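You operate a simulated robot arm through the tools that you are given. There is no shell and no other tool. Be economical: measure what you need, move in short steps, check, and stop when the job is done.

You run a simulated two-armed robot. Do the job below in one go: nothing can be reset, and whatever is moved stays where it is left.

## Task
Take the blue cap on the top of the low cupboard and put it away on the bench top. Then open the green drawer, put the yellow loop cap on the top of the low cupboard away inside, then shut the drawer. Then open the high cupboard door. Keep to this order. Set down upright: yellow loop cap.

The check looks at the end state, three seconds after you hand in, the way a careful person would. Anything else that was tipped, shoved, dropped, spilled or broken makes it a failure. A push-on lid holds only when it is set on centred and level and pressed home; a screw cap is set on level and turned clockwise until tight.

## Robot
Two 7-joint arms with two-finger parallel grippers on one trunk, on a base that drives. Base frame: it is fixed to the floor where the robot stands at the start and does not move with it; the origin is under the middle of the robot, x ahead of it, y to its left, z up. Lengths are in mm, angles in rad, forces in N, time in s.
The left shoulder is at the start at [70, 177, 1170], the right one opposite. With the tool pointing down near the work surface each hand reaches from about 300 to 740 mm from the robot's upright axis, wherever it stands, measured 20 degrees to its own side. Places, roughly: bench top [-2200, 1200, 800]; bits [-7100, 8200, 500]; blue cap (5x5x3 cm) [600, 0, 900]; green drawer [-7100, 8200, 600]; high cupboard door [-3400, -500, 1700]; yellow loop cap (5x5x8 cm) [500, 0, 900]. Payload 3.43 kg a hand.
Tool frame (each hand has its own): the origin (TCP) lies between the finger pads and is the grasp point; the fingertips stand 30 mm ahead of it; z points along the fingers, y is the line along which they close. The gripper opens to 94 mm. The fingers are 28 mm wide and 10 mm thick; the gripper's body (50 by 96 mm) begins 55 mm behind the TCP.
Orientation is told as [roll, pitch, yaw] about the base's x, y, z axes, in that order, counted from this pose: with the fingers straight down and closing along the base's y, the tool's x points along the base's -x, its y along +y and its z along -z.

## Interface
- The arms move only by the tool nudge_tool. It takes "left_rows", "right_rows" or both (then of equal length, played together; a hand with none holds still); each is a list of rows, each a list of 3 entries, a list of its own where there are three numbers: the gripper command, from -1 (fully open) to 1 (shut), values between in proportion, then the shift along the tool's x, y, z in mm, then the turn, a rotation vector about the tool's x, y, z in rad. In form: [[fingers, [dx, dy, dz], [ax, ay, az]], ...]. A call has 1 to 20 rows; each row is the pose to reach, as a shift and turn from the pose commanded when the call began, along the tool's axes at that moment. Rows are played at 5 a second. More than 50 mm and 0.15 rad between two rows, or a gripper value outside its range, and nothing of the call is played. A pose out of reach is approached as far as the arm can. The call stops where the force on the tool passes 40 N (or 10 N more than at its start, if that is more) or the arm is blocked; 0.2 s more then pass. The fingers move at their own pace (about 153 mm/s each) and stop on an object; they squeeze with about 39 N. The grip force told is the motor's: it shows also when the fingers shut on nothing. Time passes only in rows, and 0.2 s behind the last, so rows that repeat a pose let the fingers close. The reply holds the time, the measured pose of the TCP, the force on the tool along the base axes, the opening and the grip force, in the units named above and with some noise, with the torque about the TCP (base axes, N m) and any sound that the robot's microphone picked up.
- Cameras (640 x 400 px; columns grow to the right, rows downward): "scene" is now at [130.6, 9.9, 1473.3]; the picture's right is [0.11, -0.99, 0.00], its down [-0.71, -0.08, -0.70] and it looks along [0.70, 0.08, -0.71] (base axes); focal length 296 px, centre (320, 200). "left" rides on the left gripper at [76, -14, -102] in its tool frame; the picture's right is [0.18, 0.98, 0.00], its down [-0.75, 0.14, -0.64] and it looks along [-0.63, 0.12, 0.77] (tool axes); focal length 243 px, centre (320, 200). "right" rides on the right gripper at [76, 14, -103] in its tool frame; the picture's right is [-0.18, 0.98, 0.00], its down [-0.75, -0.14, -0.64] and it looks along [-0.63, -0.12, 0.77] (tool axes); focal length 243 px, centre (320, 200). There is no depth. A picture from a camera that has moved, and an enlarged one, comes with that camera's place and axes in the base frame and with its lens.
- grab_frame(camera): a new picture of that camera. It takes no simulated time.
- raise_lower(by): slides the trunk up (or, below 0, down) by that many mm; the arms and the scene camera ride with it, the base frame stays. It gives what a move gives, with no picture.
- steer(legs): drives the robot by 1 to 6 legs, each [ahead, turn to the left] in mm and rad, along the robot's own axes; the way and the turn of a leg run together, so that a leg with both is an arc; at most 1500 mm and 3.142 rad a leg. The arms and the cameras ride along, it lands a little off, and it stops where it bumps. It gives what a move gives.
- pan_tilt(pan, tilt): turns the head with the scene camera to pan (to the left, within 1.501 rad either way) and tilt (down, from -0.506 to 1.204), counted from straight ahead of the robot. It gives what a move gives.
- close_up(camera, box): a new picture of the part [left, top, right, bottom] of that camera's present view, enlarged. It takes no simulated time.
- sign_off(): hands the job in; it is judged then, once.

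Work in short steps. Places have to be worked out from the pictures, the camera data and where the tool is seen: move nearer, look again, correct. Check each grasp and each placing, and mend what went wrong. You have 165 turns and 138 pictures in all, those below and enlarged ones among them. Open the grippers and draw the arms clear of the work before you hand the job in, unless the task says otherwise; then end with one line.

The tools are called after ">>>" by a JSON object that holds its "method" and its "body". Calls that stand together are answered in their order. nudge_tool: Moves the arms, as the interface text tells. Its arguments: {"type":"object","properties":{"left_rows":{"type":"array"},"right_rows":{"type":"array"}},"required":[]} The other tools are called the same way: raise_lower (by) slides the trunk up or down; steer (legs) drives the base; pan_tilt (pan, tilt) turns the head that bears the scene camera; grab_frame (camera) takes a picture; close_up (camera, box) takes an enlarged picture of a part of a camera's view; sign_off () hands the job in.

At the start:

```text
t: 0.0
left_ee_pos: [527.6, 256.1, 1200.8]
left_ee_rot: [0.001, 0.0, 0.001]
left_wrist_force: [-0.4, 0.1, -0.2]
left_torque: [0.02, -0.01, -0.01]
left_finger_gap: 93.9
left_finger_force: 0.1
right_ee_pos: [564.3, -221.2, 1203.7]
right_ee_rot: [0.0, 0.0, 0.001]
right_wrist_force: [0.6, -0.1, 0.0]
right_torque: [0.03, -0.03, 0.01]
right_finger_gap: 94.0
right_finger_force: 0.1
trunk travel left (down, up): [-750.0, 90.0]
robot x, y, heading: [-0.4, -1.1, 0.0]
head pan, tilt: [0.112, 0.792]
```

scene: 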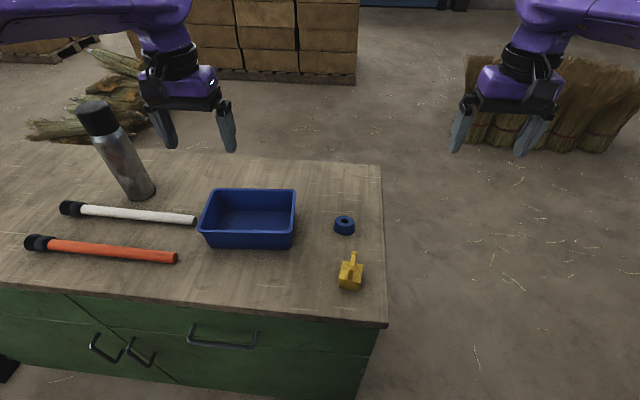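
right: 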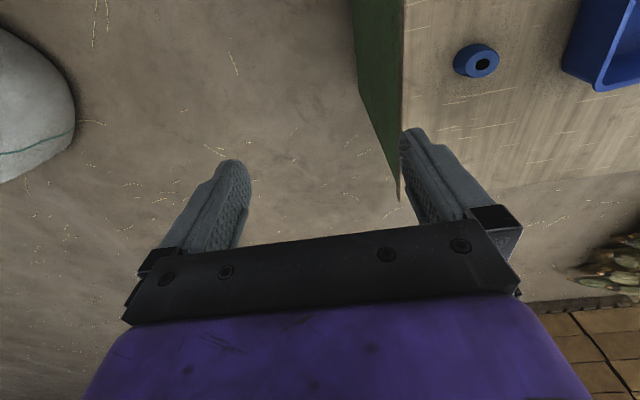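
left: 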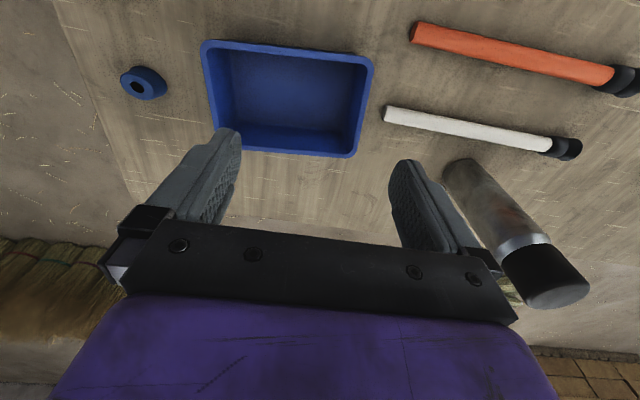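

I see the blue cap near [627, 5] and the yellow loop cap near [474, -16] on the cupboard top. I'll look closer at both before picking them.

>>> {"method": "close_up", "body": {"camera": "scene", "box": [290, 190, 410, 310]}}

```text
3.33 times, centred on (350, 250) of scene
camera zoom: at [130.6, 9.9, 1473.3], right [0.11, -0.99, 0.0], down [-0.71, -0.08, -0.7], along [0.7, 0.08, -0.71], focal length 987 px, centre (220, 33)
```

zoom: 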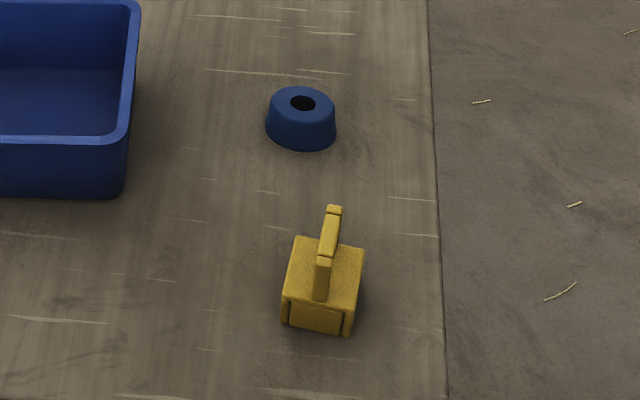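

Triangulating from the left camera and the scene camera puts the blue cap near [600, 4, 913] and the table top at about z 900. I'll bring the left hand above the cap.

>>> {"method": "nudge_tool", "body": {"left_rows": [[-1, [-10, -36, 0], [0, 0, 0]], [-1, [-20, -72, 20], [0, 0, 0]], [-1, [-30, -108, 45], [0, 0, 0]], [-1, [-42, -144, 75], [0, 0, 0]], [-1, [-52, -180, 100], [0, 0, 0]], [-1, [-62, -216, 125], [0, 0, 0]], [-1, [-72, -252, 150], [0, 0, 0]], [-1, [-72, -252, 180], [0, 0, 0]]]}}

>>> {"method": "grab_frame", "body": {"camera": "left"}}

>>> {"method": "grab_frame", "body": {"camera": "scene"}}

```text
t: 1.8
left_ee_pos: [600.1, 4.2, 1018.8]
left_ee_rot: [0.001, -0.001, 0.0]
left_wrist_force: [-0.9, 0.3, 0.0]
left_torque: [-0.03, -0.03, 0.01]
left_finger_gap: 94.3
left_finger_force: 0.1
right_ee_pos: [563.2, -220.1, 1204.6]
right_ee_rot: [0.0, 0.0, 0.0]
right_wrist_force: [0.2, -0.5, -0.2]
right_torque: [-0.04, 0.03, 0.0]
right_finger_gap: 94.2
right_finger_force: 0.1
trunk travel left (down, up): [-750.0, 90.0]
robot x, y, heading: [0.6, -1.0, -0.0]
head pan, tilt: [0.112, 0.792]
```

```text
133 pictures are left
camera left: at [524.6, -9.6, 1120.3], right [-0.18, 0.98, 0.0], down [0.75, 0.14, 0.64], along [0.63, 0.12, -0.77], focal length 243 px, centre (320, 200)
```

left: 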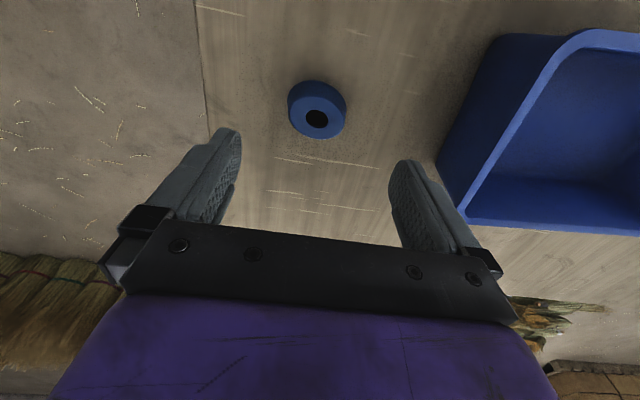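

```text
132 pictures are left
camera scene: at [131.0, 10.6, 1473.3], right [0.11, -0.99, 0.0], down [-0.71, -0.08, -0.7], along [0.7, 0.08, -0.71], focal length 296 px, centre (320, 200)
```

scene: 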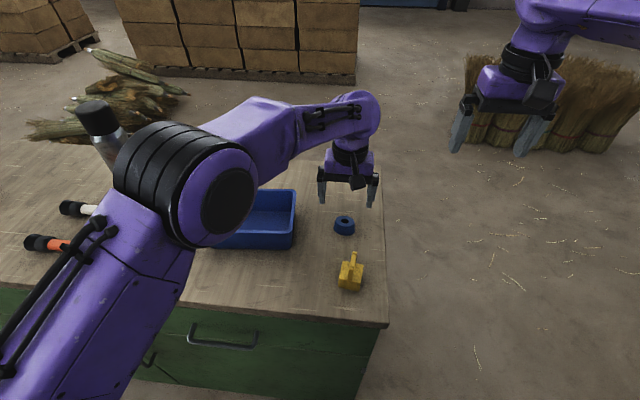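

The cap's top centre comes out near [595, 2.5, 934]. I'll shift slightly and descend to about z 942.

>>> {"method": "nudge_tool", "body": {"left_rows": [[-1, [5, -2, 20], [0, 0, 0]], [-1, [5, -2, 40], [0, 0, 0]], [-1, [5, -2, 60], [0, 0, 0]], [-1, [5, -2, 77], [0, 0, 0]]]}}

>>> {"method": "grab_frame", "body": {"camera": "left"}}

>>> {"method": "close_up", "body": {"camera": "scene", "box": [280, 130, 440, 310]}}

```text
t: 2.8
left_ee_pos: [595.9, 1.3, 942.3]
left_ee_rot: [0.0, 0.001, 0.0]
left_wrist_force: [-0.1, 0.1, -0.2]
left_torque: [-0.01, -0.04, -0.01]
left_finger_gap: 93.9
left_finger_force: 0.0
right_ee_pos: [563.8, -219.7, 1203.5]
right_ee_rot: [0.001, -0.002, -0.001]
right_wrist_force: [-0.2, -0.1, 0.0]
right_torque: [-0.01, 0.01, 0.01]
right_finger_gap: 94.1
right_finger_force: 0.0
trunk travel left (down, up): [-750.0, 90.0]
robot x, y, heading: [-0.3, -0.8, 0.003]
head pan, tilt: [0.112, 0.792]
```

```text
131 pictures are left
camera left: at [519.5, -11.8, 1044.7], right [-0.18, 0.98, 0.0], down [0.75, 0.14, 0.64], along [0.63, 0.12, -0.77], focal length 243 px, centre (320, 200)
```

left: 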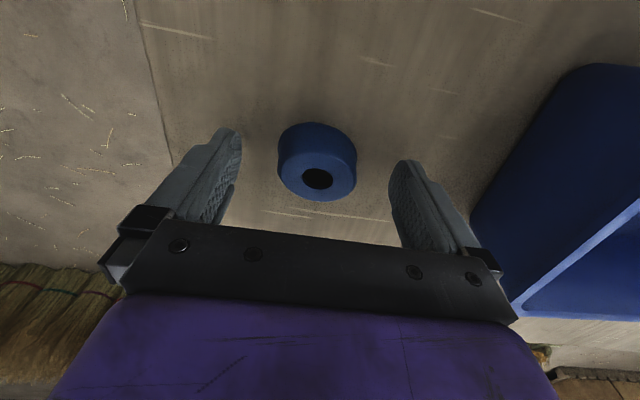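

```text
2.22 times, centred on (360, 220) of scene
camera zoom: at [131.2, 9.5, 1473.3], right [0.11, -0.99, 0.0], down [-0.71, -0.08, -0.7], along [0.7, 0.08, -0.71], focal length 658 px, centre (231, 156)
```

zoom: 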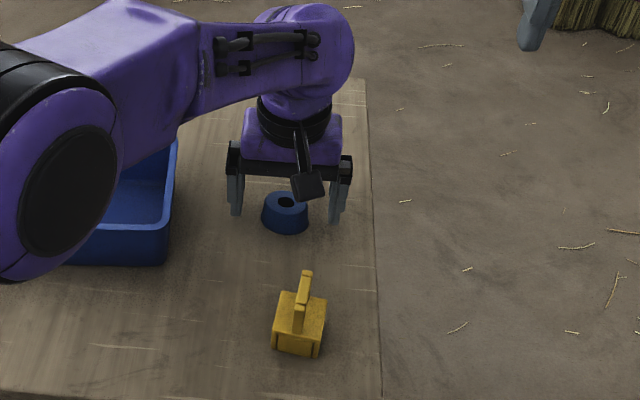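

The views agree that the cap top is at z≈930 and centred at [597, 2]. I'll go down another 6 mm and close.

>>> {"method": "nudge_tool", "body": {"left_rows": [[-1, [-1, 0, 7], [0, 0, 0]], [0, [-1, 0, 7], [0, 0, 0]], [0.6, [-1, 0, 7], [0, 0, 0]], [1, [-1, 0, 7], [0, 0, 0]], [1, [-1, 0, 7], [0, 0, 0]]]}}

>>> {"method": "grab_frame", "body": {"camera": "left"}}

```text
t: 4.0
left_ee_pos: [597.0, 1.2, 935.1]
left_ee_rot: [0.0, 0.001, 0.0]
left_wrist_force: [0.7, 0.2, 0.2]
left_torque: [0.01, 0.03, 0.0]
left_finger_gap: 47.3
left_finger_force: 38.7
right_ee_pos: [563.2, -220.1, 1204.3]
right_ee_rot: [0.0, 0.001, 0.0]
right_wrist_force: [-0.3, -0.2, 0.1]
right_torque: [-0.02, -0.01, 0.02]
right_finger_gap: 94.2
right_finger_force: 0.0
trunk travel left (down, up): [-750.0, 90.0]
robot x, y, heading: [-1.5, -0.6, -0.004]
head pan, tilt: [0.112, 0.792]
```

```text
129 pictures are left
camera left: at [520.0, -11.5, 1038.2], right [-0.18, 0.98, 0.0], down [0.75, 0.14, 0.64], along [0.63, 0.12, -0.77], focal length 243 px, centre (320, 200)
```

left: 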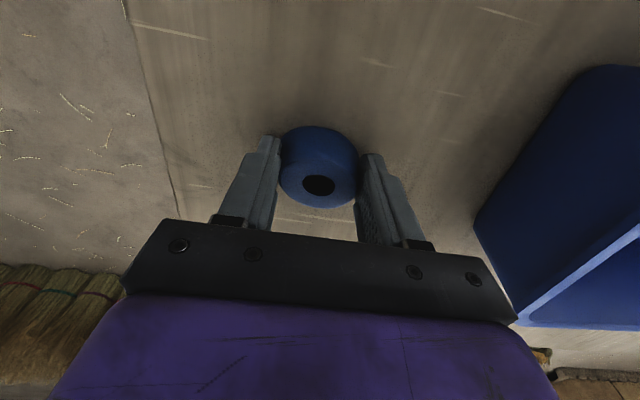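

Gripped: the gap is 47 mm at 39 N. I'll lift it, bring the left hand back to its own side, then move the right hand above the yellow cap.

>>> {"method": "nudge_tool", "body": {"left_rows": [[1, [0, 0, -30], [0, 0, 0]], [1, [0, 0, -75], [0, 0, 0]], [1, [0, 0, -120], [0, 0, 0]], [1, [0, 0, -165], [0, 0, 0]], [1, [0, 0, -210], [0, 0, 0]], [1, [15, 40, -225], [0, 0, 0]], [1, [30, 80, -225], [0, 0, 0]], [1, [45, 125, -225], [0, 0, 0]], [1, [60, 170, -225], [0, 0, 0]], [1, [75, 215, -225], [0, 0, 0]], [1, [90, 260, -225], [0, 0, 0]]]}}

>>> {"method": "nudge_tool", "body": {"right_rows": [[-1, [20, 30, 20], [0, 0, 0]], [-1, [40, 65, 40], [0, 0, 0]], [-1, [60, 100, 60], [0, 0, 0]], [-1, [80, 135, 80], [0, 0, 0]], [-1, [95, 170, 100], [0, 0, 0]], [-1, [109, 205, 125], [0, 0, 0]]]}}

>>> {"method": "grab_frame", "body": {"camera": "right"}}

>>> {"method": "grab_frame", "body": {"camera": "scene"}}

```text
t: 6.4
left_ee_pos: [506.6, 264.1, 1161.5]
left_ee_rot: [-0.002, 0.0, 0.002]
left_wrist_force: [0.3, 0.8, 1.2]
left_torque: [-0.01, 0.02, 0.02]
left_finger_gap: 47.1
left_finger_force: 39.3
right_ee_pos: [563.5, -219.3, 1205.5]
right_ee_rot: [-0.001, 0.001, -0.001]
right_wrist_force: [-0.9, 0.3, 0.6]
right_torque: [-0.02, -0.04, 0.0]
right_finger_gap: 94.0
right_finger_force: 0.0
trunk travel left (down, up): [-750.0, 90.0]
robot x, y, heading: [-3.4, 0.4, -0.004]
head pan, tilt: [0.112, 0.792]
```

```text
t: 7.8
left_ee_pos: [508.2, 264.1, 1163.1]
left_ee_rot: [-0.001, 0.0, 0.001]
left_wrist_force: [0.7, 0.3, -0.1]
left_torque: [0.01, 0.01, 0.03]
left_finger_gap: 47.3
left_finger_force: 38.8
right_ee_pos: [456.8, -13.0, 1080.7]
right_ee_rot: [-0.001, 0.001, -0.001]
right_wrist_force: [-0.2, 1.0, 0.1]
right_torque: [-0.01, 0.0, 0.01]
right_finger_gap: 93.9
right_finger_force: 0.0
trunk travel left (down, up): [-750.0, 90.0]
robot x, y, heading: [-1.4, -1.6, 0.003]
head pan, tilt: [0.112, 0.792]
```

```text
128 pictures are left
camera right: at [380.8, 1.6, 1183.1], right [0.18, 0.98, 0.0], down [0.75, -0.14, 0.64], along [0.63, -0.12, -0.77], focal length 243 px, centre (320, 200)
```

right: 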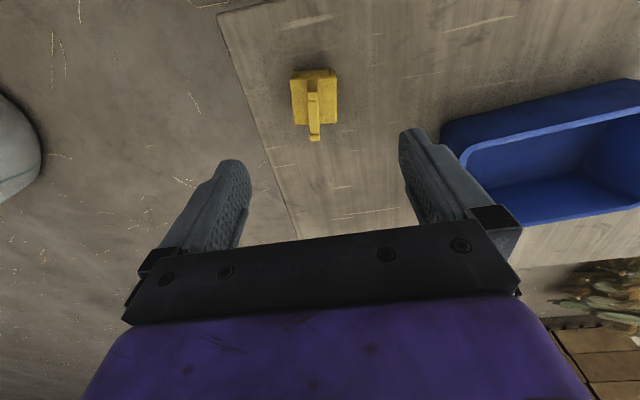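

```text
127 pictures are left
camera scene: at [131.2, 11.6, 1473.3], right [0.11, -0.99, 0.0], down [-0.71, -0.08, -0.7], along [0.7, 0.08, -0.71], focal length 296 px, centre (320, 200)
```

scene: 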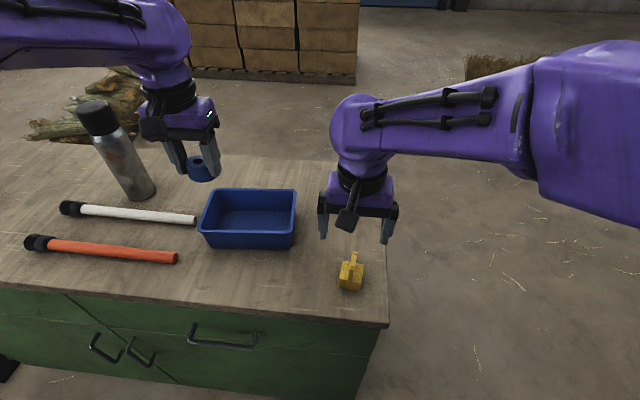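

The right hand is above the yellow cap. I'll enlarge the right view to get the loop's place and yaw.

>>> {"method": "close_up", "body": {"camera": "right", "box": [265, 45, 365, 155]}}

```text
3.64 times, centred on (315, 100) of right
camera zoom: at [380.8, 1.6, 1183.1], right [0.18, 0.98, 0.0], down [0.75, -0.14, 0.64], along [0.63, -0.12, -0.77], focal length 882 px, centre (338, 564)
```

zoom: 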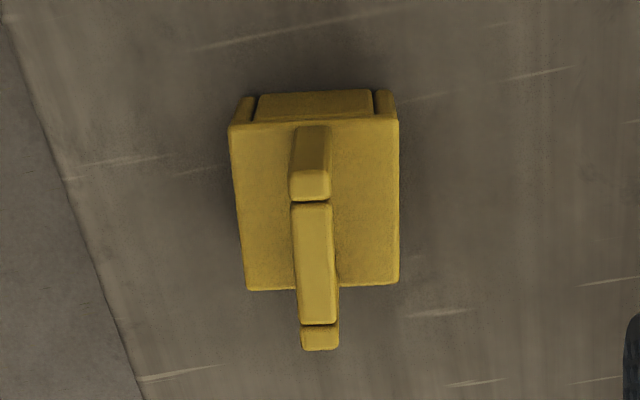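

The body top is centred at about [454, -17, 950], yawed about -0.14, with the loop top near z 980. I'll align the right hand, descend to z≈1000, and look again.

>>> {"method": "nudge_tool", "body": {"right_rows": [[0, [2, -4, 20], [0, 0, 0.07]], [0, [2, -4, 40], [0, 0, 0.14]], [0, [2, -4, 60], [0, 0, 0.14]], [0, [2, -4, 80], [0, 0, 0.14]]]}}

>>> {"method": "close_up", "body": {"camera": "right", "box": [170, 80, 490, 280]}}

>>> {"method": "close_up", "body": {"camera": "scene", "box": [280, 170, 440, 310]}}

```text
t: 8.8
left_ee_pos: [506.4, 262.8, 1162.7]
left_ee_rot: [0.0, -0.001, 0.001]
left_wrist_force: [0.1, 0.3, -0.3]
left_torque: [0.01, -0.01, 0.03]
left_finger_gap: 47.0
left_finger_force: 38.8
right_ee_pos: [454.0, -18.5, 1000.5]
right_ee_rot: [0.002, 0.001, -0.14]
right_wrist_force: [0.7, 0.0, 0.0]
right_torque: [0.01, -0.01, -0.01]
right_finger_gap: 47.0
right_finger_force: 0.1
trunk travel left (down, up): [-750.0, 90.0]
robot x, y, heading: [-0.2, -0.2, -0.001]
head pan, tilt: [0.112, 0.792]
```

```text
2.00 times, centred on (330, 180) of right
camera zoom: at [380.4, 5.8, 1102.5], right [0.32, 0.95, 0.0], down [0.73, -0.25, 0.64], along [0.61, -0.21, -0.77], focal length 485 px, centre (300, 240)
```

zoom: 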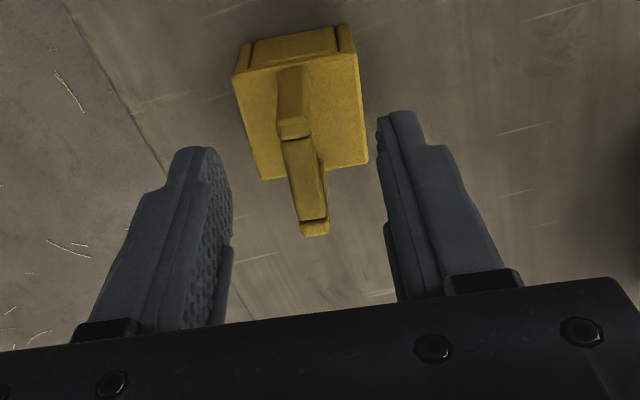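

```text
2.86 times, centred on (360, 240) of scene
camera zoom: at [131.1, 10.1, 1473.3], right [0.11, -0.99, 0.0], down [-0.71, -0.08, -0.7], along [0.7, 0.08, -0.71], focal length 846 px, centre (206, 86)
```

zoom: 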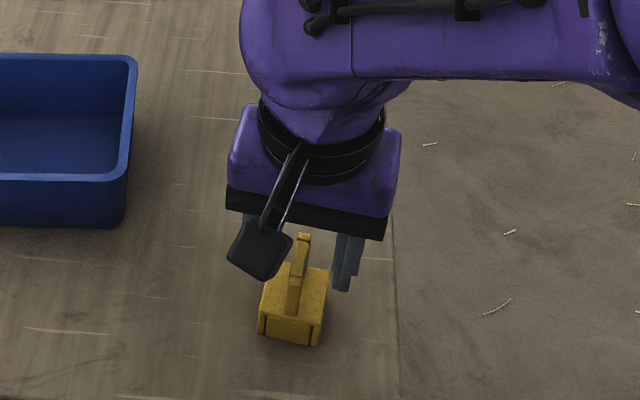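

The loop is aligned and centred under the hand at about [455, -19]. I'll lower 16 mm and close on the loop.

>>> {"method": "nudge_tool", "body": {"right_rows": [[0, [-1, -1, 8], [0, 0, 0]], [0, [-1, -1, 16], [0, 0, 0]], [0.5, [-1, -1, 16], [0, 0, 0]], [1, [-1, -1, 16], [0, 0, 0]], [1, [-1, -1, 16], [0, 0, 0]]]}}

>>> {"method": "close_up", "body": {"camera": "right", "box": [170, 80, 490, 280]}}

>>> {"method": "close_up", "body": {"camera": "scene", "box": [280, 170, 440, 310]}}

```text
t: 10.0
left_ee_pos: [506.9, 262.6, 1163.7]
left_ee_rot: [-0.001, -0.001, 0.0]
left_wrist_force: [-0.4, -0.1, -0.3]
left_torque: [-0.06, -0.01, 0.03]
left_finger_gap: 47.1
left_finger_force: 39.1
right_ee_pos: [456.1, -21.6, 988.2]
right_ee_rot: [0.009, -0.002, -0.144]
right_wrist_force: [0.1, 1.7, 6.9]
right_torque: [0.02, -0.08, 0.05]
right_finger_gap: 8.7
right_finger_force: 38.9
trunk travel left (down, up): [-750.0, 90.0]
robot x, y, heading: [1.4, 2.0, -0.001]
head pan, tilt: [0.112, 0.792]
```

```text
2.00 times, centred on (330, 180) of right
camera zoom: at [381.8, 3.3, 1090.1], right [0.32, 0.95, 0.01], down [0.72, -0.25, 0.64], along [0.61, -0.2, -0.77], focal length 485 px, centre (300, 240)
```

zoom: 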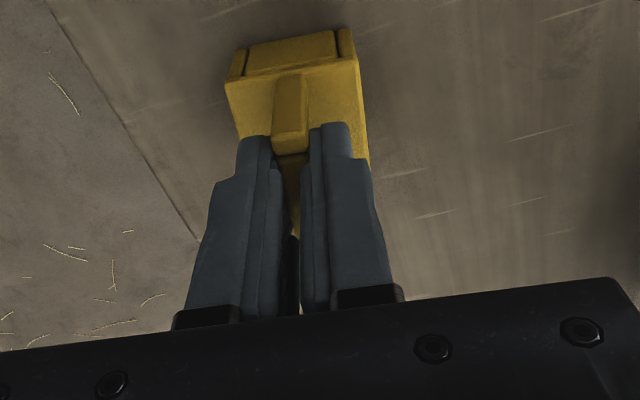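

```text
2.86 times, centred on (360, 240) of scene
camera zoom: at [129.9, 10.6, 1473.5], right [0.11, -0.99, 0.0], down [-0.71, -0.08, -0.7], along [0.7, 0.08, -0.71], focal length 846 px, centre (206, 86)
```

zoom: 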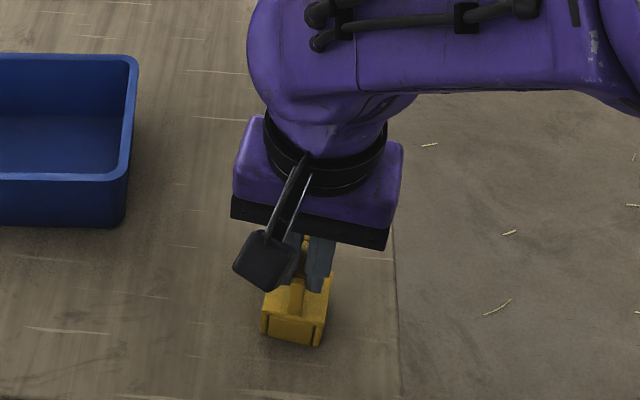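

Gripped on the loop (8.7 mm, 39 N), with the fingertips just touching the body's top. I'll lift straight up, then check.

>>> {"method": "nudge_tool", "body": {"right_rows": [[1, [0, 0, -15], [0, 0, 0]], [1, [0, 0, -45], [0, 0, 0]], [1, [0, 0, -85], [0, 0, 0]], [1, [0, 0, -125], [0, 0, 0]], [1, [0, 0, -165], [0, 0, 0]], [1, [0, -40, -185], [0, 0, 0]], [1, [0, -80, -185], [0, 0, 0]], [1, [0, -120, -185], [0, 0, 0]], [1, [0, -160, -185], [0, 0, 0]], [1, [0, -200, -185], [0, 0, 0]]]}}

>>> {"method": "grab_frame", "body": {"camera": "right"}}

>>> {"method": "grab_frame", "body": {"camera": "scene"}}

```text
t: 12.2
left_ee_pos: [507.4, 258.9, 1164.0]
left_ee_rot: [0.002, 0.001, 0.001]
left_wrist_force: [0.4, -0.2, 0.2]
left_torque: [0.03, 0.01, 0.03]
left_finger_gap: 46.9
left_finger_force: 39.3
right_ee_pos: [427.0, -222.2, 1168.5]
right_ee_rot: [0.003, 0.0, -0.138]
right_wrist_force: [1.4, -0.9, -0.2]
right_torque: [0.05, -0.01, -0.02]
right_finger_gap: 8.8
right_finger_force: 39.2
trunk travel left (down, up): [-750.0, 90.0]
robot x, y, heading: [0.5, 0.9, -0.005]
head pan, tilt: [0.112, 0.792]
```

```text
121 pictures are left
camera right: at [352.0, -197.3, 1270.6], right [0.32, 0.95, 0.0], down [0.73, -0.25, 0.64], along [0.61, -0.2, -0.77], focal length 243 px, centre (320, 200)
```

right: 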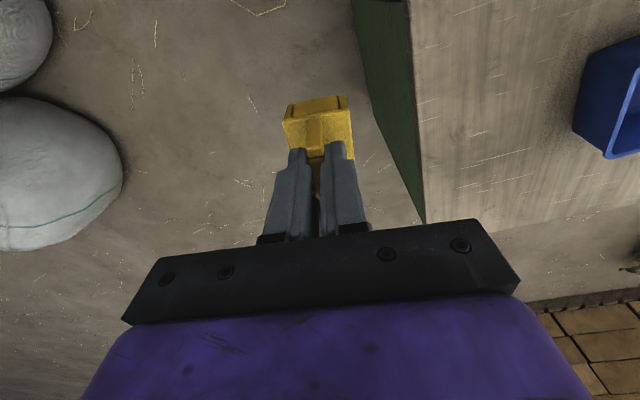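

```text
120 pictures are left
camera scene: at [130.3, 6.6, 1473.4], right [0.11, -0.99, 0.0], down [-0.71, -0.08, -0.7], along [0.7, 0.08, -0.71], focal length 296 px, centre (320, 200)
```

scene: 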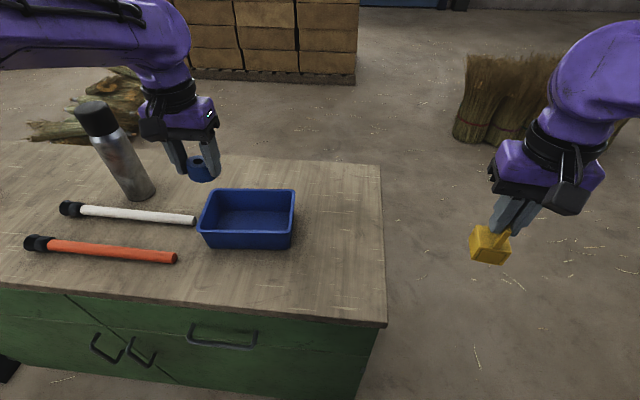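

Both caps are held securely. Next I'll look to both sides to learn the surroundings before driving.

>>> {"method": "pan_tilt", "body": {"pan": 1.5, "tilt": 0.3}}

>>> {"method": "grab_frame", "body": {"camera": "scene"}}

>>> {"method": "pan_tilt", "body": {"pan": -1.5, "tilt": 0.3}}

>>> {"method": "grab_frame", "body": {"camera": "scene"}}

```text
t: 13.7
left_ee_pos: [505.8, 262.9, 1162.3]
left_ee_rot: [0.0, 0.0, 0.0]
left_wrist_force: [-0.5, -0.9, -0.3]
left_torque: [0.0, 0.02, 0.02]
left_finger_gap: 47.1
left_finger_force: 38.8
right_ee_pos: [425.0, -218.8, 1169.0]
right_ee_rot: [0.0, 0.001, -0.139]
right_wrist_force: [-0.9, -0.3, -0.8]
right_torque: [-0.01, -0.02, 0.03]
right_finger_gap: 8.7
right_finger_force: 39.5
trunk travel left (down, up): [-750.0, 90.0]
robot x, y, heading: [-1.8, 4.4, 0.001]
head pan, tilt: [1.499, 0.3]
```

```text
119 pictures are left
camera scene: at [56.8, 94.1, 1517.1], right [1.0, -0.07, 0.0], down [-0.02, -0.3, -0.96], along [0.07, 0.95, -0.3], focal length 296 px, centre (320, 200)
```

scene: 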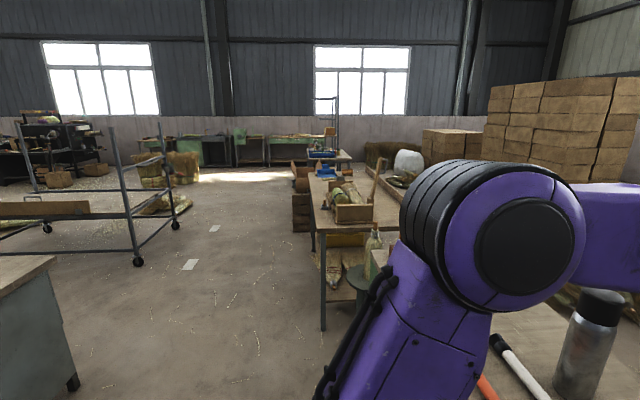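

```text
t: 16.3
left_ee_pos: [508.5, 262.7, 1163.2]
left_ee_rot: [0.0, -0.001, -0.002]
left_wrist_force: [-0.1, 0.2, -0.6]
left_torque: [-0.04, 0.02, 0.0]
left_finger_gap: 46.9
left_finger_force: 38.7
right_ee_pos: [426.7, -217.8, 1169.0]
right_ee_rot: [0.0, -0.001, -0.14]
right_wrist_force: [0.0, -0.1, -1.1]
right_torque: [-0.01, 0.02, 0.02]
right_finger_gap: 8.9
right_finger_force: 39.8
trunk travel left (down, up): [-750.0, 90.0]
robot x, y, heading: [0.9, 1.6, 0.002]
head pan, tilt: [-1.499, 0.3]
```

```text
118 pictures are left
camera scene: at [56.8, -92.3, 1517.1], right [-1.0, -0.07, 0.0], down [-0.02, 0.29, -0.96], along [0.07, -0.95, -0.3], focal length 296 px, centre (320, 200)
```

scene: 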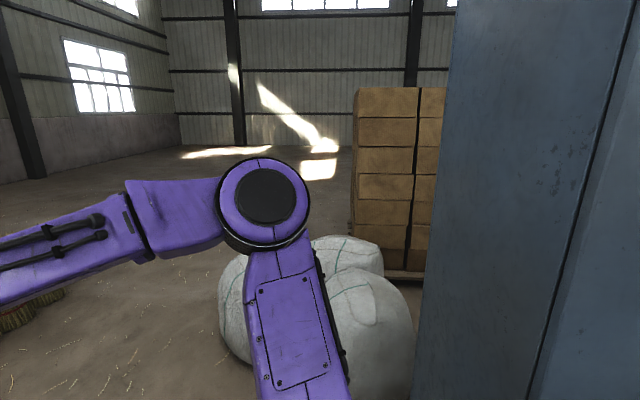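

There is a bench corner at the left rear, around [-1160, 1500], and a tall blue cabinet at the right rear. I'll tuck the hands in a bit, back up a little, and turn left to look along the way.

>>> {"method": "nudge_tool", "body": {"left_rows": [[1, [30, 0, -10], [0, 0, 0]], [1, [60, 0, -20], [0, 0, 0]], [1, [90, 0, -30], [0, 0, 0]]], "right_rows": [[1, [0, 0, -10], [0, 0, -0.05]], [1, [0, 0, -20], [0, 0, -0.1]], [1, [0, 0, -30], [0, 0, -0.14]]]}}

>>> {"method": "steer", "body": {"legs": [[-200, 0]]}}

>>> {"method": "steer", "body": {"legs": [[0, 1.57]]}}

>>> {"method": "pan_tilt", "body": {"pan": 1.2, "tilt": 0.4}}

>>> {"method": "grab_frame", "body": {"camera": "scene"}}

```text
t: 17.1
left_ee_pos: [413.8, 268.0, 1191.3]
left_ee_rot: [-0.001, -0.004, 0.0]
left_wrist_force: [0.7, -0.3, -0.4]
left_torque: [-0.05, -0.03, -0.01]
left_finger_gap: 46.7
left_finger_force: 39.1
right_ee_pos: [423.9, -212.0, 1199.9]
right_ee_rot: [-0.004, -0.002, 0.001]
right_wrist_force: [-0.6, 0.9, -0.3]
right_torque: [-0.06, 0.0, 0.03]
right_finger_gap: 8.7
right_finger_force: 39.0
trunk travel left (down, up): [-750.0, 90.0]
robot x, y, heading: [2.5, 1.6, 0.002]
head pan, tilt: [-1.499, 0.3]
```

```text
t: 18.7
left_ee_pos: [219.7, 263.0, 1191.4]
left_ee_rot: [0.0, 0.002, 0.002]
left_wrist_force: [0.2, -0.4, -1.0]
left_torque: [0.01, 0.02, 0.03]
left_finger_gap: 46.4
left_finger_force: 38.6
right_ee_pos: [230.9, -217.8, 1197.3]
right_ee_rot: [-0.002, 0.002, 0.003]
right_wrist_force: [0.4, 0.3, -0.4]
right_torque: [0.01, 0.03, -0.03]
right_finger_gap: 9.0
right_finger_force: 39.3
trunk travel left (down, up): [-750.0, 90.0]
robot x, y, heading: [-197.5, 0.1, 0.003]
head pan, tilt: [-1.499, 0.3]
```

```text
t: 23.0
left_ee_pos: [-473.2, 408.2, 1192.3]
left_ee_rot: [0.0, 0.001, 1.601]
left_wrist_force: [0.0, 0.1, 0.0]
left_torque: [0.02, 0.01, 0.0]
left_finger_gap: 46.3
left_finger_force: 38.6
right_ee_pos: [7.4, 431.4, 1198.1]
right_ee_rot: [0.0, -0.001, 1.6]
right_wrist_force: [0.6, 0.8, -1.1]
right_torque: [0.0, -0.02, 0.02]
right_finger_gap: 8.8
right_finger_force: 39.2
trunk travel left (down, up): [-750.0, 90.0]
robot x, y, heading: [-194.5, 1.5, 1.601]
head pan, tilt: [-1.499, 0.3]
```

```text
t: 25.4
left_ee_pos: [-472.4, 408.4, 1192.1]
left_ee_rot: [0.0, 0.001, 1.601]
left_wrist_force: [0.2, 0.4, -0.5]
left_torque: [0.01, -0.02, -0.01]
left_finger_gap: 46.2
left_finger_force: 39.2
right_ee_pos: [8.8, 431.5, 1198.5]
right_ee_rot: [-0.001, 0.0, 1.601]
right_wrist_force: [-0.9, 0.3, -0.8]
right_torque: [-0.01, 0.0, 0.02]
right_finger_gap: 8.8
right_finger_force: 38.9
trunk travel left (down, up): [-750.0, 90.0]
robot x, y, heading: [-197.5, 1.0, 1.6]
head pan, tilt: [1.201, 0.4]
```

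```text
117 pictures are left
camera scene: at [-286.3, 81.8, 1507.8], right [0.33, 0.94, 0.0], down [0.37, -0.13, -0.92], along [-0.87, 0.31, -0.39], focal length 296 px, centre (320, 200)
```

scene: 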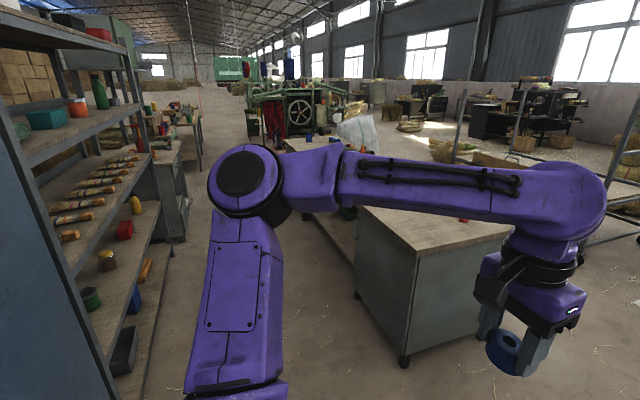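

The aisle runs toward -x, with shelves on its left (y≈-600) and the bench on its right (front edge y≈830, near end x≈-1150). I'll turn to face -x and look straight down it.

>>> {"method": "steer", "body": {"legs": [[0, 1.5]]}}

>>> {"method": "pan_tilt", "body": {"pan": -0.5, "tilt": 0.35}}

>>> {"method": "grab_frame", "body": {"camera": "scene"}}

```text
t: 28.4
left_ee_pos: [-682.0, -32.0, 1193.2]
left_ee_rot: [0.019, 0.006, 2.664]
left_wrist_force: [-1.1, 0.5, 0.1]
left_torque: [0.02, -0.01, 0.01]
left_finger_gap: 46.1
left_finger_force: 38.8
right_ee_pos: [-471.9, 399.4, 1197.2]
right_ee_rot: [0.014, 0.0, 2.669]
right_wrist_force: [-0.9, -0.2, 0.2]
right_torque: [0.03, 0.0, 0.01]
right_finger_gap: 8.7
right_finger_force: 38.9
trunk travel left (down, up): [-750.0, 90.0]
robot x, y, heading: [-196.9, 1.1, 2.663]
head pan, tilt: [1.201, 0.4]
stopped in leg 1: the robot was blocked; the commanded pose is now the measured one
```

```text
t: 30.1
left_ee_pos: [-684.6, -33.7, 1191.8]
left_ee_rot: [0.013, 0.006, 2.668]
left_wrist_force: [-0.2, -0.8, 0.0]
left_torque: [-0.02, 0.05, 0.01]
left_finger_gap: 46.4
left_finger_force: 39.0
right_ee_pos: [-474.1, 397.8, 1196.4]
right_ee_rot: [0.01, -0.001, 2.67]
right_wrist_force: [0.0, -0.1, -1.0]
right_torque: [-0.03, -0.01, 0.0]
right_finger_gap: 8.8
right_finger_force: 39.0
trunk travel left (down, up): [-750.0, 90.0]
robot x, y, heading: [-198.9, 1.5, 2.666]
head pan, tilt: [-0.499, 0.351]
```

```text
116 pictures are left
camera scene: at [-294.3, 115.7, 1511.4], right [0.83, 0.56, -0.01], down [0.19, -0.29, -0.94], along [-0.52, 0.78, -0.35], focal length 296 px, centre (320, 200)
```

scene: 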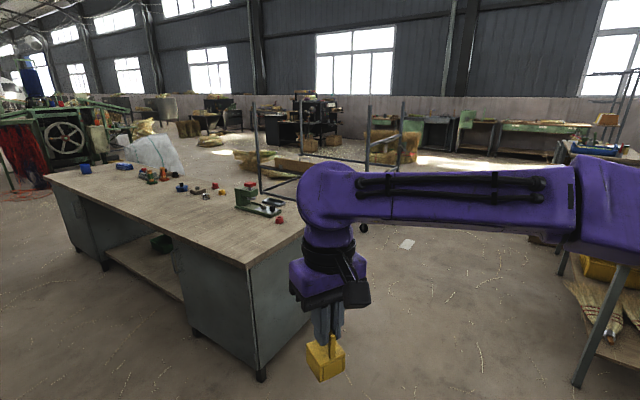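

The turn was blocked, probably by the left elbow against the blue cabinet. I'll turn back a bit and look to the left.

>>> {"method": "steer", "body": {"legs": [[0, -0.25]]}}

>>> {"method": "pan_tilt", "body": {"pan": 1.3, "tilt": 0.4}}

>>> {"method": "grab_frame", "body": {"camera": "scene"}}

```text
t: 31.4
left_ee_pos: [-680.7, 80.4, 1190.9]
left_ee_rot: [0.006, 0.004, 2.414]
left_wrist_force: [-0.5, 0.2, -1.1]
left_torque: [-0.03, 0.04, -0.01]
left_finger_gap: 46.4
left_finger_force: 38.7
right_ee_pos: [-368.7, 445.7, 1200.2]
right_ee_rot: [0.003, -0.002, 2.417]
right_wrist_force: [0.3, 0.0, -0.3]
right_torque: [-0.03, 0.0, 0.0]
right_finger_gap: 8.9
right_finger_force: 39.1
trunk travel left (down, up): [-750.0, 90.0]
robot x, y, heading: [-195.7, 3.4, 2.406]
head pan, tilt: [-0.499, 0.351]
```

```text
t: 33.2
left_ee_pos: [-681.2, 78.5, 1191.7]
left_ee_rot: [0.006, 0.003, 2.414]
left_wrist_force: [-0.2, -0.8, -0.7]
left_torque: [0.02, 0.02, 0.01]
left_finger_gap: 46.5
left_finger_force: 38.6
right_ee_pos: [-369.3, 444.0, 1199.1]
right_ee_rot: [0.002, -0.004, 2.416]
right_wrist_force: [-0.2, -0.2, -0.4]
right_torque: [0.02, -0.02, -0.02]
right_finger_gap: 9.0
right_finger_force: 39.5
trunk travel left (down, up): [-750.0, 90.0]
robot x, y, heading: [-198.2, 1.9, 2.408]
head pan, tilt: [1.3, 0.4]
```

```text
115 pictures are left
camera scene: at [-312.9, -14.8, 1507.8], right [-0.54, 0.84, 0.0], down [0.33, 0.21, -0.92], along [-0.78, -0.5, -0.39], focal length 296 px, centre (320, 200)
```

scene: 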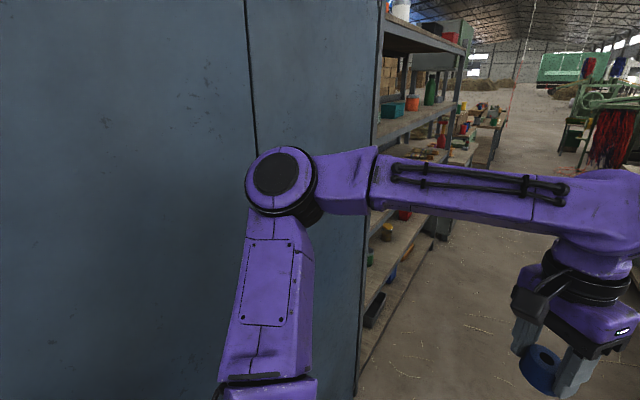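

The left elbow did touch the blue cabinet, which is just behind it. I'll drive forward-left away from it into the aisle and then on toward [-1400, 420].

>>> {"method": "steer", "body": {"legs": [[400, 0]]}}

>>> {"method": "steer", "body": {"legs": [[0, 0.55]]}}

>>> {"method": "pan_tilt", "body": {"pan": -0.3, "tilt": 0.5}}

>>> {"method": "grab_frame", "body": {"camera": "scene"}}

```text
t: 35.7
left_ee_pos: [-987.4, 351.7, 1191.5]
left_ee_rot: [0.005, 0.001, 2.415]
left_wrist_force: [-0.2, 0.0, -0.2]
left_torque: [-0.04, 0.02, 0.0]
left_finger_gap: 46.2
left_finger_force: 39.5
right_ee_pos: [-675.9, 718.5, 1201.4]
right_ee_rot: [0.002, -0.005, 2.418]
right_wrist_force: [0.0, -0.3, 0.2]
right_torque: [0.02, -0.02, -0.01]
right_finger_gap: 8.7
right_finger_force: 39.0
trunk travel left (down, up): [-750.0, 90.0]
robot x, y, heading: [-507.6, 275.2, 2.409]
head pan, tilt: [1.3, 0.4]
```

```text
t: 37.7
left_ee_pos: [-955.7, 85.3, 1190.1]
left_ee_rot: [0.007, 0.003, 2.972]
left_wrist_force: [-0.8, -0.4, -1.1]
left_torque: [-0.01, -0.04, 0.0]
left_finger_gap: 46.2
left_finger_force: 38.8
right_ee_pos: [-884.7, 560.6, 1201.4]
right_ee_rot: [0.001, -0.002, 2.975]
right_wrist_force: [0.0, -0.4, 0.0]
right_torque: [0.03, 0.02, 0.01]
right_finger_gap: 8.8
right_finger_force: 38.2
trunk travel left (down, up): [-750.0, 90.0]
robot x, y, heading: [-504.6, 279.7, 2.967]
head pan, tilt: [1.3, 0.4]
```

```text
t: 39.3
left_ee_pos: [-954.8, 85.2, 1190.4]
left_ee_rot: [0.007, 0.001, 2.973]
left_wrist_force: [-0.4, -0.7, -0.2]
left_torque: [-0.01, -0.01, 0.02]
left_finger_gap: 46.3
left_finger_force: 39.0
right_ee_pos: [-884.8, 559.2, 1200.3]
right_ee_rot: [0.004, -0.004, 2.976]
right_wrist_force: [0.6, 1.0, -0.1]
right_torque: [-0.04, -0.01, -0.01]
right_finger_gap: 9.0
right_finger_force: 38.4
trunk travel left (down, up): [-750.0, 90.0]
robot x, y, heading: [-503.1, 276.1, 2.964]
head pan, tilt: [-0.3, 0.499]
```

```text
114 pictures are left
camera scene: at [-634.8, 326.4, 1498.7], right [0.46, 0.89, 0.0], down [0.43, -0.22, -0.88], along [-0.78, 0.4, -0.48], focal length 296 px, centre (320, 200)
```

scene: 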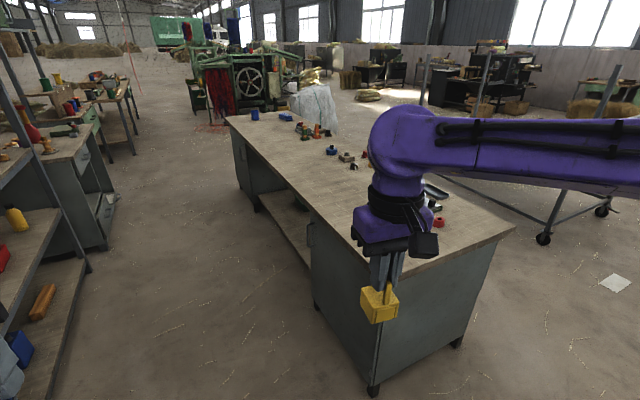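

The path along the bench is clear. I'll drive 900 mm ahead, then turn right to face the bench.

>>> {"method": "steer", "body": {"legs": [[900, 0]]}}

>>> {"method": "steer", "body": {"legs": [[0, -1.39]]}}

>>> {"method": "pan_tilt", "body": {"pan": 0.3, "tilt": 0.75}}

>>> {"method": "grab_frame", "body": {"camera": "scene"}}

```text
t: 44.1
left_ee_pos: [-1855.3, 255.2, 1191.0]
left_ee_rot: [0.007, 0.003, 2.957]
left_wrist_force: [0.3, -0.1, -0.4]
left_torque: [0.02, 0.0, 0.01]
left_finger_gap: 46.4
left_finger_force: 39.0
right_ee_pos: [-1778.3, 728.7, 1200.8]
right_ee_rot: [0.002, -0.005, 2.961]
right_wrist_force: [-0.1, 0.4, 0.3]
right_torque: [0.03, 0.01, 0.01]
right_finger_gap: 8.9
right_finger_force: 38.9
trunk travel left (down, up): [-750.0, 90.0]
robot x, y, heading: [-1404.0, 438.4, 2.956]
head pan, tilt: [-0.3, 0.499]
```

```text
t: 48.0
left_ee_pos: [-1654.5, 858.8, 1190.5]
left_ee_rot: [0.007, 0.001, 1.542]
left_wrist_force: [0.3, -0.3, -0.8]
left_torque: [0.01, 0.0, -0.02]
left_finger_gap: 46.0
left_finger_force: 39.4
right_ee_pos: [-1175.3, 856.1, 1200.8]
right_ee_rot: [-0.001, -0.005, 1.544]
right_wrist_force: [-0.5, 0.4, -0.9]
right_torque: [-0.01, 0.01, -0.01]
right_finger_gap: 8.6
right_finger_force: 39.1
trunk travel left (down, up): [-750.0, 90.0]
robot x, y, heading: [-1401.5, 441.0, 1.538]
head pan, tilt: [-0.3, 0.499]
```

```text
t: 49.0
left_ee_pos: [-1654.3, 858.6, 1190.7]
left_ee_rot: [0.005, 0.001, 1.542]
left_wrist_force: [0.2, 0.3, -0.6]
left_torque: [0.03, 0.0, 0.0]
left_finger_gap: 46.3
left_finger_force: 38.7
right_ee_pos: [-1172.9, 856.2, 1201.0]
right_ee_rot: [0.0, -0.004, 1.544]
right_wrist_force: [0.0, 0.0, -0.3]
right_torque: [0.0, 0.02, 0.0]
right_finger_gap: 9.0
right_finger_force: 38.8
trunk travel left (down, up): [-750.0, 90.0]
robot x, y, heading: [-1404.2, 446.8, 1.537]
head pan, tilt: [0.3, 0.75]
```

```text
113 pictures are left
camera scene: at [-1423.0, 570.3, 1476.7], right [0.96, 0.26, 0.0], down [0.18, -0.66, -0.73], along [-0.19, 0.71, -0.68], focal length 296 px, centre (320, 200)
```

scene: 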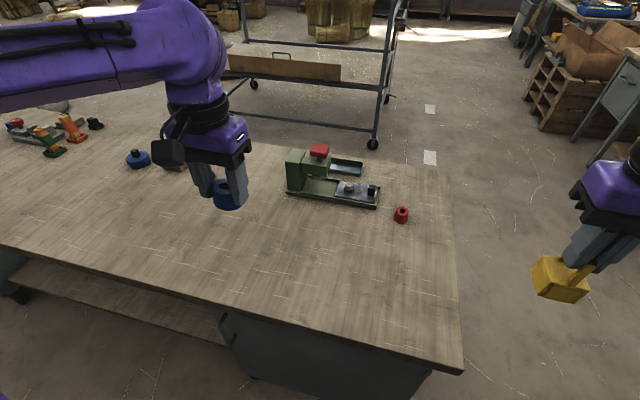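

The bench front edge is near y=868 and the wood around [-1610, 1000] is bare. I'll carry the blue cap over that spot and down to about z 880.

>>> {"method": "nudge_tool", "body": {"left_rows": [[1, [-36, -10, 10], [0, 0, 0]], [1, [-71, -20, 20], [0, 0, 0]], [1, [-107, -30, 50], [0, 0, 0]], [1, [-142, -40, 80], [0, 0, 0]], [1, [-142, -40, 125], [0, 0, 0]], [1, [-142, -40, 170], [0, 0, 0]], [1, [-142, -40, 215], [0, 0, 0]], [1, [-142, -40, 260], [0, 0, 0]], [1, [-142, -40, 300], [0, 0, 0]]]}}

>>> {"method": "grab_frame", "body": {"camera": "scene"}}

>>> {"method": "grab_frame", "body": {"camera": "left"}}

```text
t: 51.0
left_ee_pos: [-1609.3, 1001.5, 891.4]
left_ee_rot: [0.007, 0.002, 1.541]
left_wrist_force: [-0.2, 0.4, -0.4]
left_torque: [-0.05, 0.03, 0.05]
left_finger_gap: 46.2
left_finger_force: 38.8
right_ee_pos: [-1174.8, 856.5, 1200.1]
right_ee_rot: [-0.001, -0.005, 1.544]
right_wrist_force: [0.5, 1.6, 0.1]
right_torque: [-0.03, 0.0, 0.0]
right_finger_gap: 9.0
right_finger_force: 38.9
trunk travel left (down, up): [-750.0, 90.0]
robot x, y, heading: [-1401.6, 440.3, 1.542]
head pan, tilt: [0.3, 0.75]
```

```text
112 pictures are left
camera scene: at [-1423.1, 571.9, 1476.6], right [0.96, 0.26, 0.0], down [0.18, -0.66, -0.73], along [-0.19, 0.7, -0.68], focal length 296 px, centre (320, 200)
```

scene: 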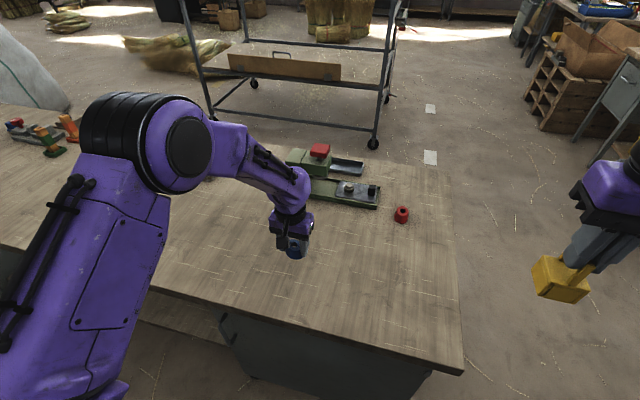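

```text
111 pictures are left
camera left: at [-1597.3, 925.9, 992.8], right [-0.99, -0.16, 0.01], down [-0.12, 0.76, 0.64], along [-0.1, 0.63, -0.77], focal length 243 px, centre (320, 200)
```

left: 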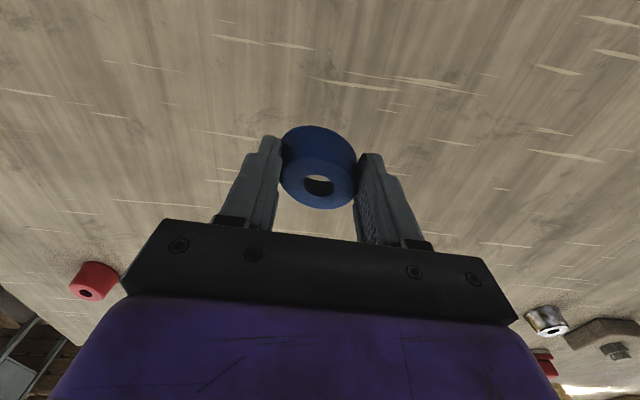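

The spot is free. I'll lower to z≈848 and read the force.

>>> {"method": "nudge_tool", "body": {"left_rows": [[1, [0, 0, 15], [0, 0, 0]], [1, [0, 0, 30], [0, 0, 0]], [1, [0, 0, 37], [0, 0, 0]], [1, [0, 0, 43], [0, 0, 0]]]}}

>>> {"method": "close_up", "body": {"camera": "scene", "box": [230, 190, 350, 290]}}

```text
t: 52.0
left_ee_pos: [-1612.3, 1000.4, 846.2]
left_ee_rot: [0.007, 0.002, 1.54]
left_wrist_force: [0.5, -0.2, -1.3]
left_torque: [-0.02, -0.02, 0.01]
left_finger_gap: 46.1
left_finger_force: 39.3
right_ee_pos: [-1174.2, 856.3, 1200.7]
right_ee_rot: [0.001, -0.004, 1.545]
right_wrist_force: [0.7, -0.1, -0.4]
right_torque: [0.04, 0.0, -0.01]
right_finger_gap: 8.6
right_finger_force: 38.8
trunk travel left (down, up): [-750.0, 90.0]
robot x, y, heading: [-1405.7, 440.8, 1.539]
head pan, tilt: [0.3, 0.75]
```

```text
4.00 times, centred on (290, 240) of scene
camera zoom: at [-1423.0, 570.7, 1476.7], right [0.96, 0.26, 0.0], down [0.18, -0.66, -0.73], along [-0.19, 0.7, -0.68], focal length 1185 px, centre (440, 40)
```

zoom: 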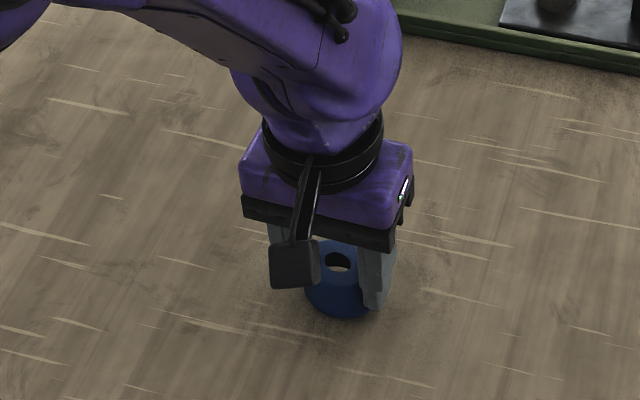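

Close to the surface but no contact force yet. I'll keep lowering in 4 mm steps.

>>> {"method": "nudge_tool", "body": {"left_rows": [[1, [0, 0, 4], [0, 0, 0]], [1, [0, 0, 8], [0, 0, 0]]]}}

>>> {"method": "close_up", "body": {"camera": "scene", "box": [230, 190, 350, 290]}}

```text
t: 52.6
left_ee_pos: [-1612.0, 999.1, 838.8]
left_ee_rot: [0.004, 0.003, 1.541]
left_wrist_force: [-0.5, 0.5, -0.9]
left_torque: [0.0, 0.02, 0.0]
left_finger_gap: 46.1
left_finger_force: 38.5
right_ee_pos: [-1174.8, 856.7, 1200.1]
right_ee_rot: [0.004, -0.004, 1.544]
right_wrist_force: [0.1, -0.3, -1.3]
right_torque: [-0.04, 0.01, 0.07]
right_finger_gap: 8.9
right_finger_force: 39.2
trunk travel left (down, up): [-750.0, 90.0]
robot x, y, heading: [-1403.3, 441.6, 1.539]
head pan, tilt: [0.3, 0.75]
```

```text
4.00 times, centred on (290, 240) of scene
camera zoom: at [-1422.9, 570.7, 1476.7], right [0.96, 0.26, 0.0], down [0.18, -0.66, -0.73], along [-0.19, 0.71, -0.68], focal length 1185 px, centre (440, 40)
```

zoom: 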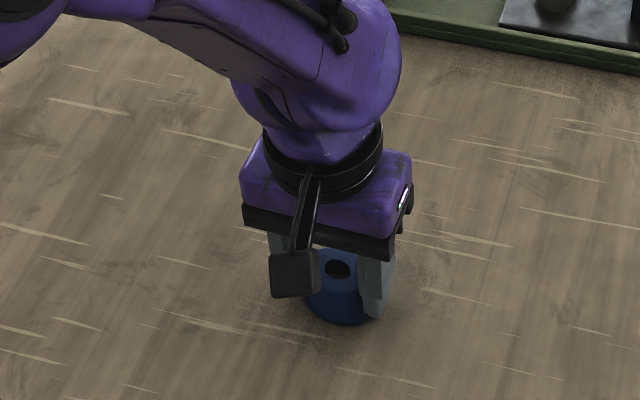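

>>> {"method": "nudge_tool", "body": {"left_rows": [[1, [0, 0, 3], [0, 0, 0]], [1, [0, 0, 6], [0, 0, 0]]]}}

```text
t: 53.2
left_ee_pos: [-1611.5, 999.0, 836.4]
left_ee_rot: [0.008, -0.002, 1.543]
left_wrist_force: [-3.2, 0.6, 17.4]
left_torque: [0.39, -0.16, 0.06]
left_finger_gap: 46.2
left_finger_force: 38.7
right_ee_pos: [-1174.5, 855.7, 1200.8]
right_ee_rot: [0.002, -0.01, 1.544]
right_wrist_force: [-0.2, -0.9, -0.1]
right_torque: [0.01, -0.04, 0.02]
right_finger_gap: 8.7
right_finger_force: 39.0
trunk travel left (down, up): [-750.0, 90.0]
robot x, y, heading: [-1402.0, 439.0, 1.536]
head pan, tilt: [0.3, 0.75]
```

Contact at z≈837 (17 N). I'll ease back, open the fingers, and rise.

>>> {"method": "nudge_tool", "body": {"left_rows": [[1, [0, 0, -3], [0, 0, 0]], [0.4, [0, 0, -3], [0, 0, 0]], [-0.2, [0, 0, -3], [0, 0, 0]], [-0.6, [0, 0, -3], [0, 0, 0]], [-0.6, [0, 0, -3], [0, 0, 0]], [-0.6, [0, 0, -20], [0, 0, 0]], [-0.6, [0, 0, -50], [0, 0, 0]], [-0.6, [0, 0, -100], [0, 0, 0]]]}}

>>> {"method": "grab_frame", "body": {"camera": "left"}}

>>> {"method": "close_up", "body": {"camera": "scene", "box": [230, 190, 350, 290]}}

```text
t: 55.0
left_ee_pos: [-1612.3, 998.1, 934.3]
left_ee_rot: [0.008, 0.002, 1.541]
left_wrist_force: [-0.7, -0.4, 0.9]
left_torque: [0.02, -0.02, -0.03]
left_finger_gap: 75.1
left_finger_force: 0.2
right_ee_pos: [-1173.2, 855.1, 1200.8]
right_ee_rot: [0.001, -0.006, 1.545]
right_wrist_force: [0.9, -0.4, -0.4]
right_torque: [-0.02, 0.01, -0.03]
right_finger_gap: 8.7
right_finger_force: 39.4
trunk travel left (down, up): [-750.0, 90.0]
robot x, y, heading: [-1407.0, 438.5, 1.541]
head pan, tilt: [0.3, 0.75]
```

```text
108 pictures are left
camera left: at [-1599.3, 921.6, 1037.0], right [-0.99, -0.15, 0.01], down [-0.11, 0.76, 0.64], along [-0.1, 0.63, -0.77], focal length 243 px, centre (320, 200)
```

left: 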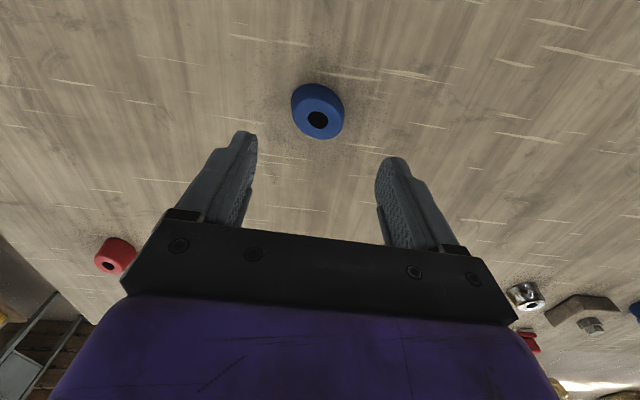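

```text
4.00 times, centred on (290, 240) of scene
camera zoom: at [-1422.4, 568.3, 1476.8], right [0.96, 0.26, 0.0], down [0.18, -0.66, -0.73], along [-0.19, 0.71, -0.68], focal length 1185 px, centre (440, 40)
```

zoom: 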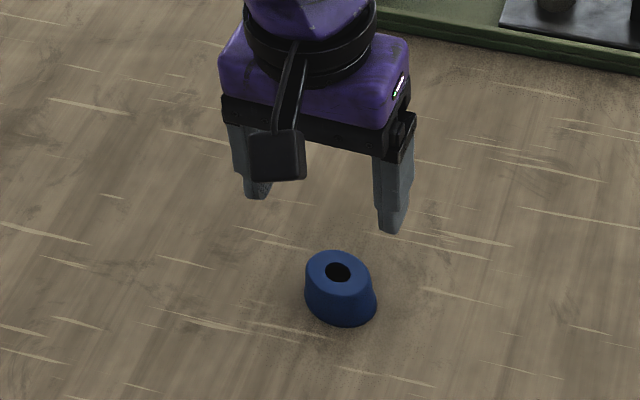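

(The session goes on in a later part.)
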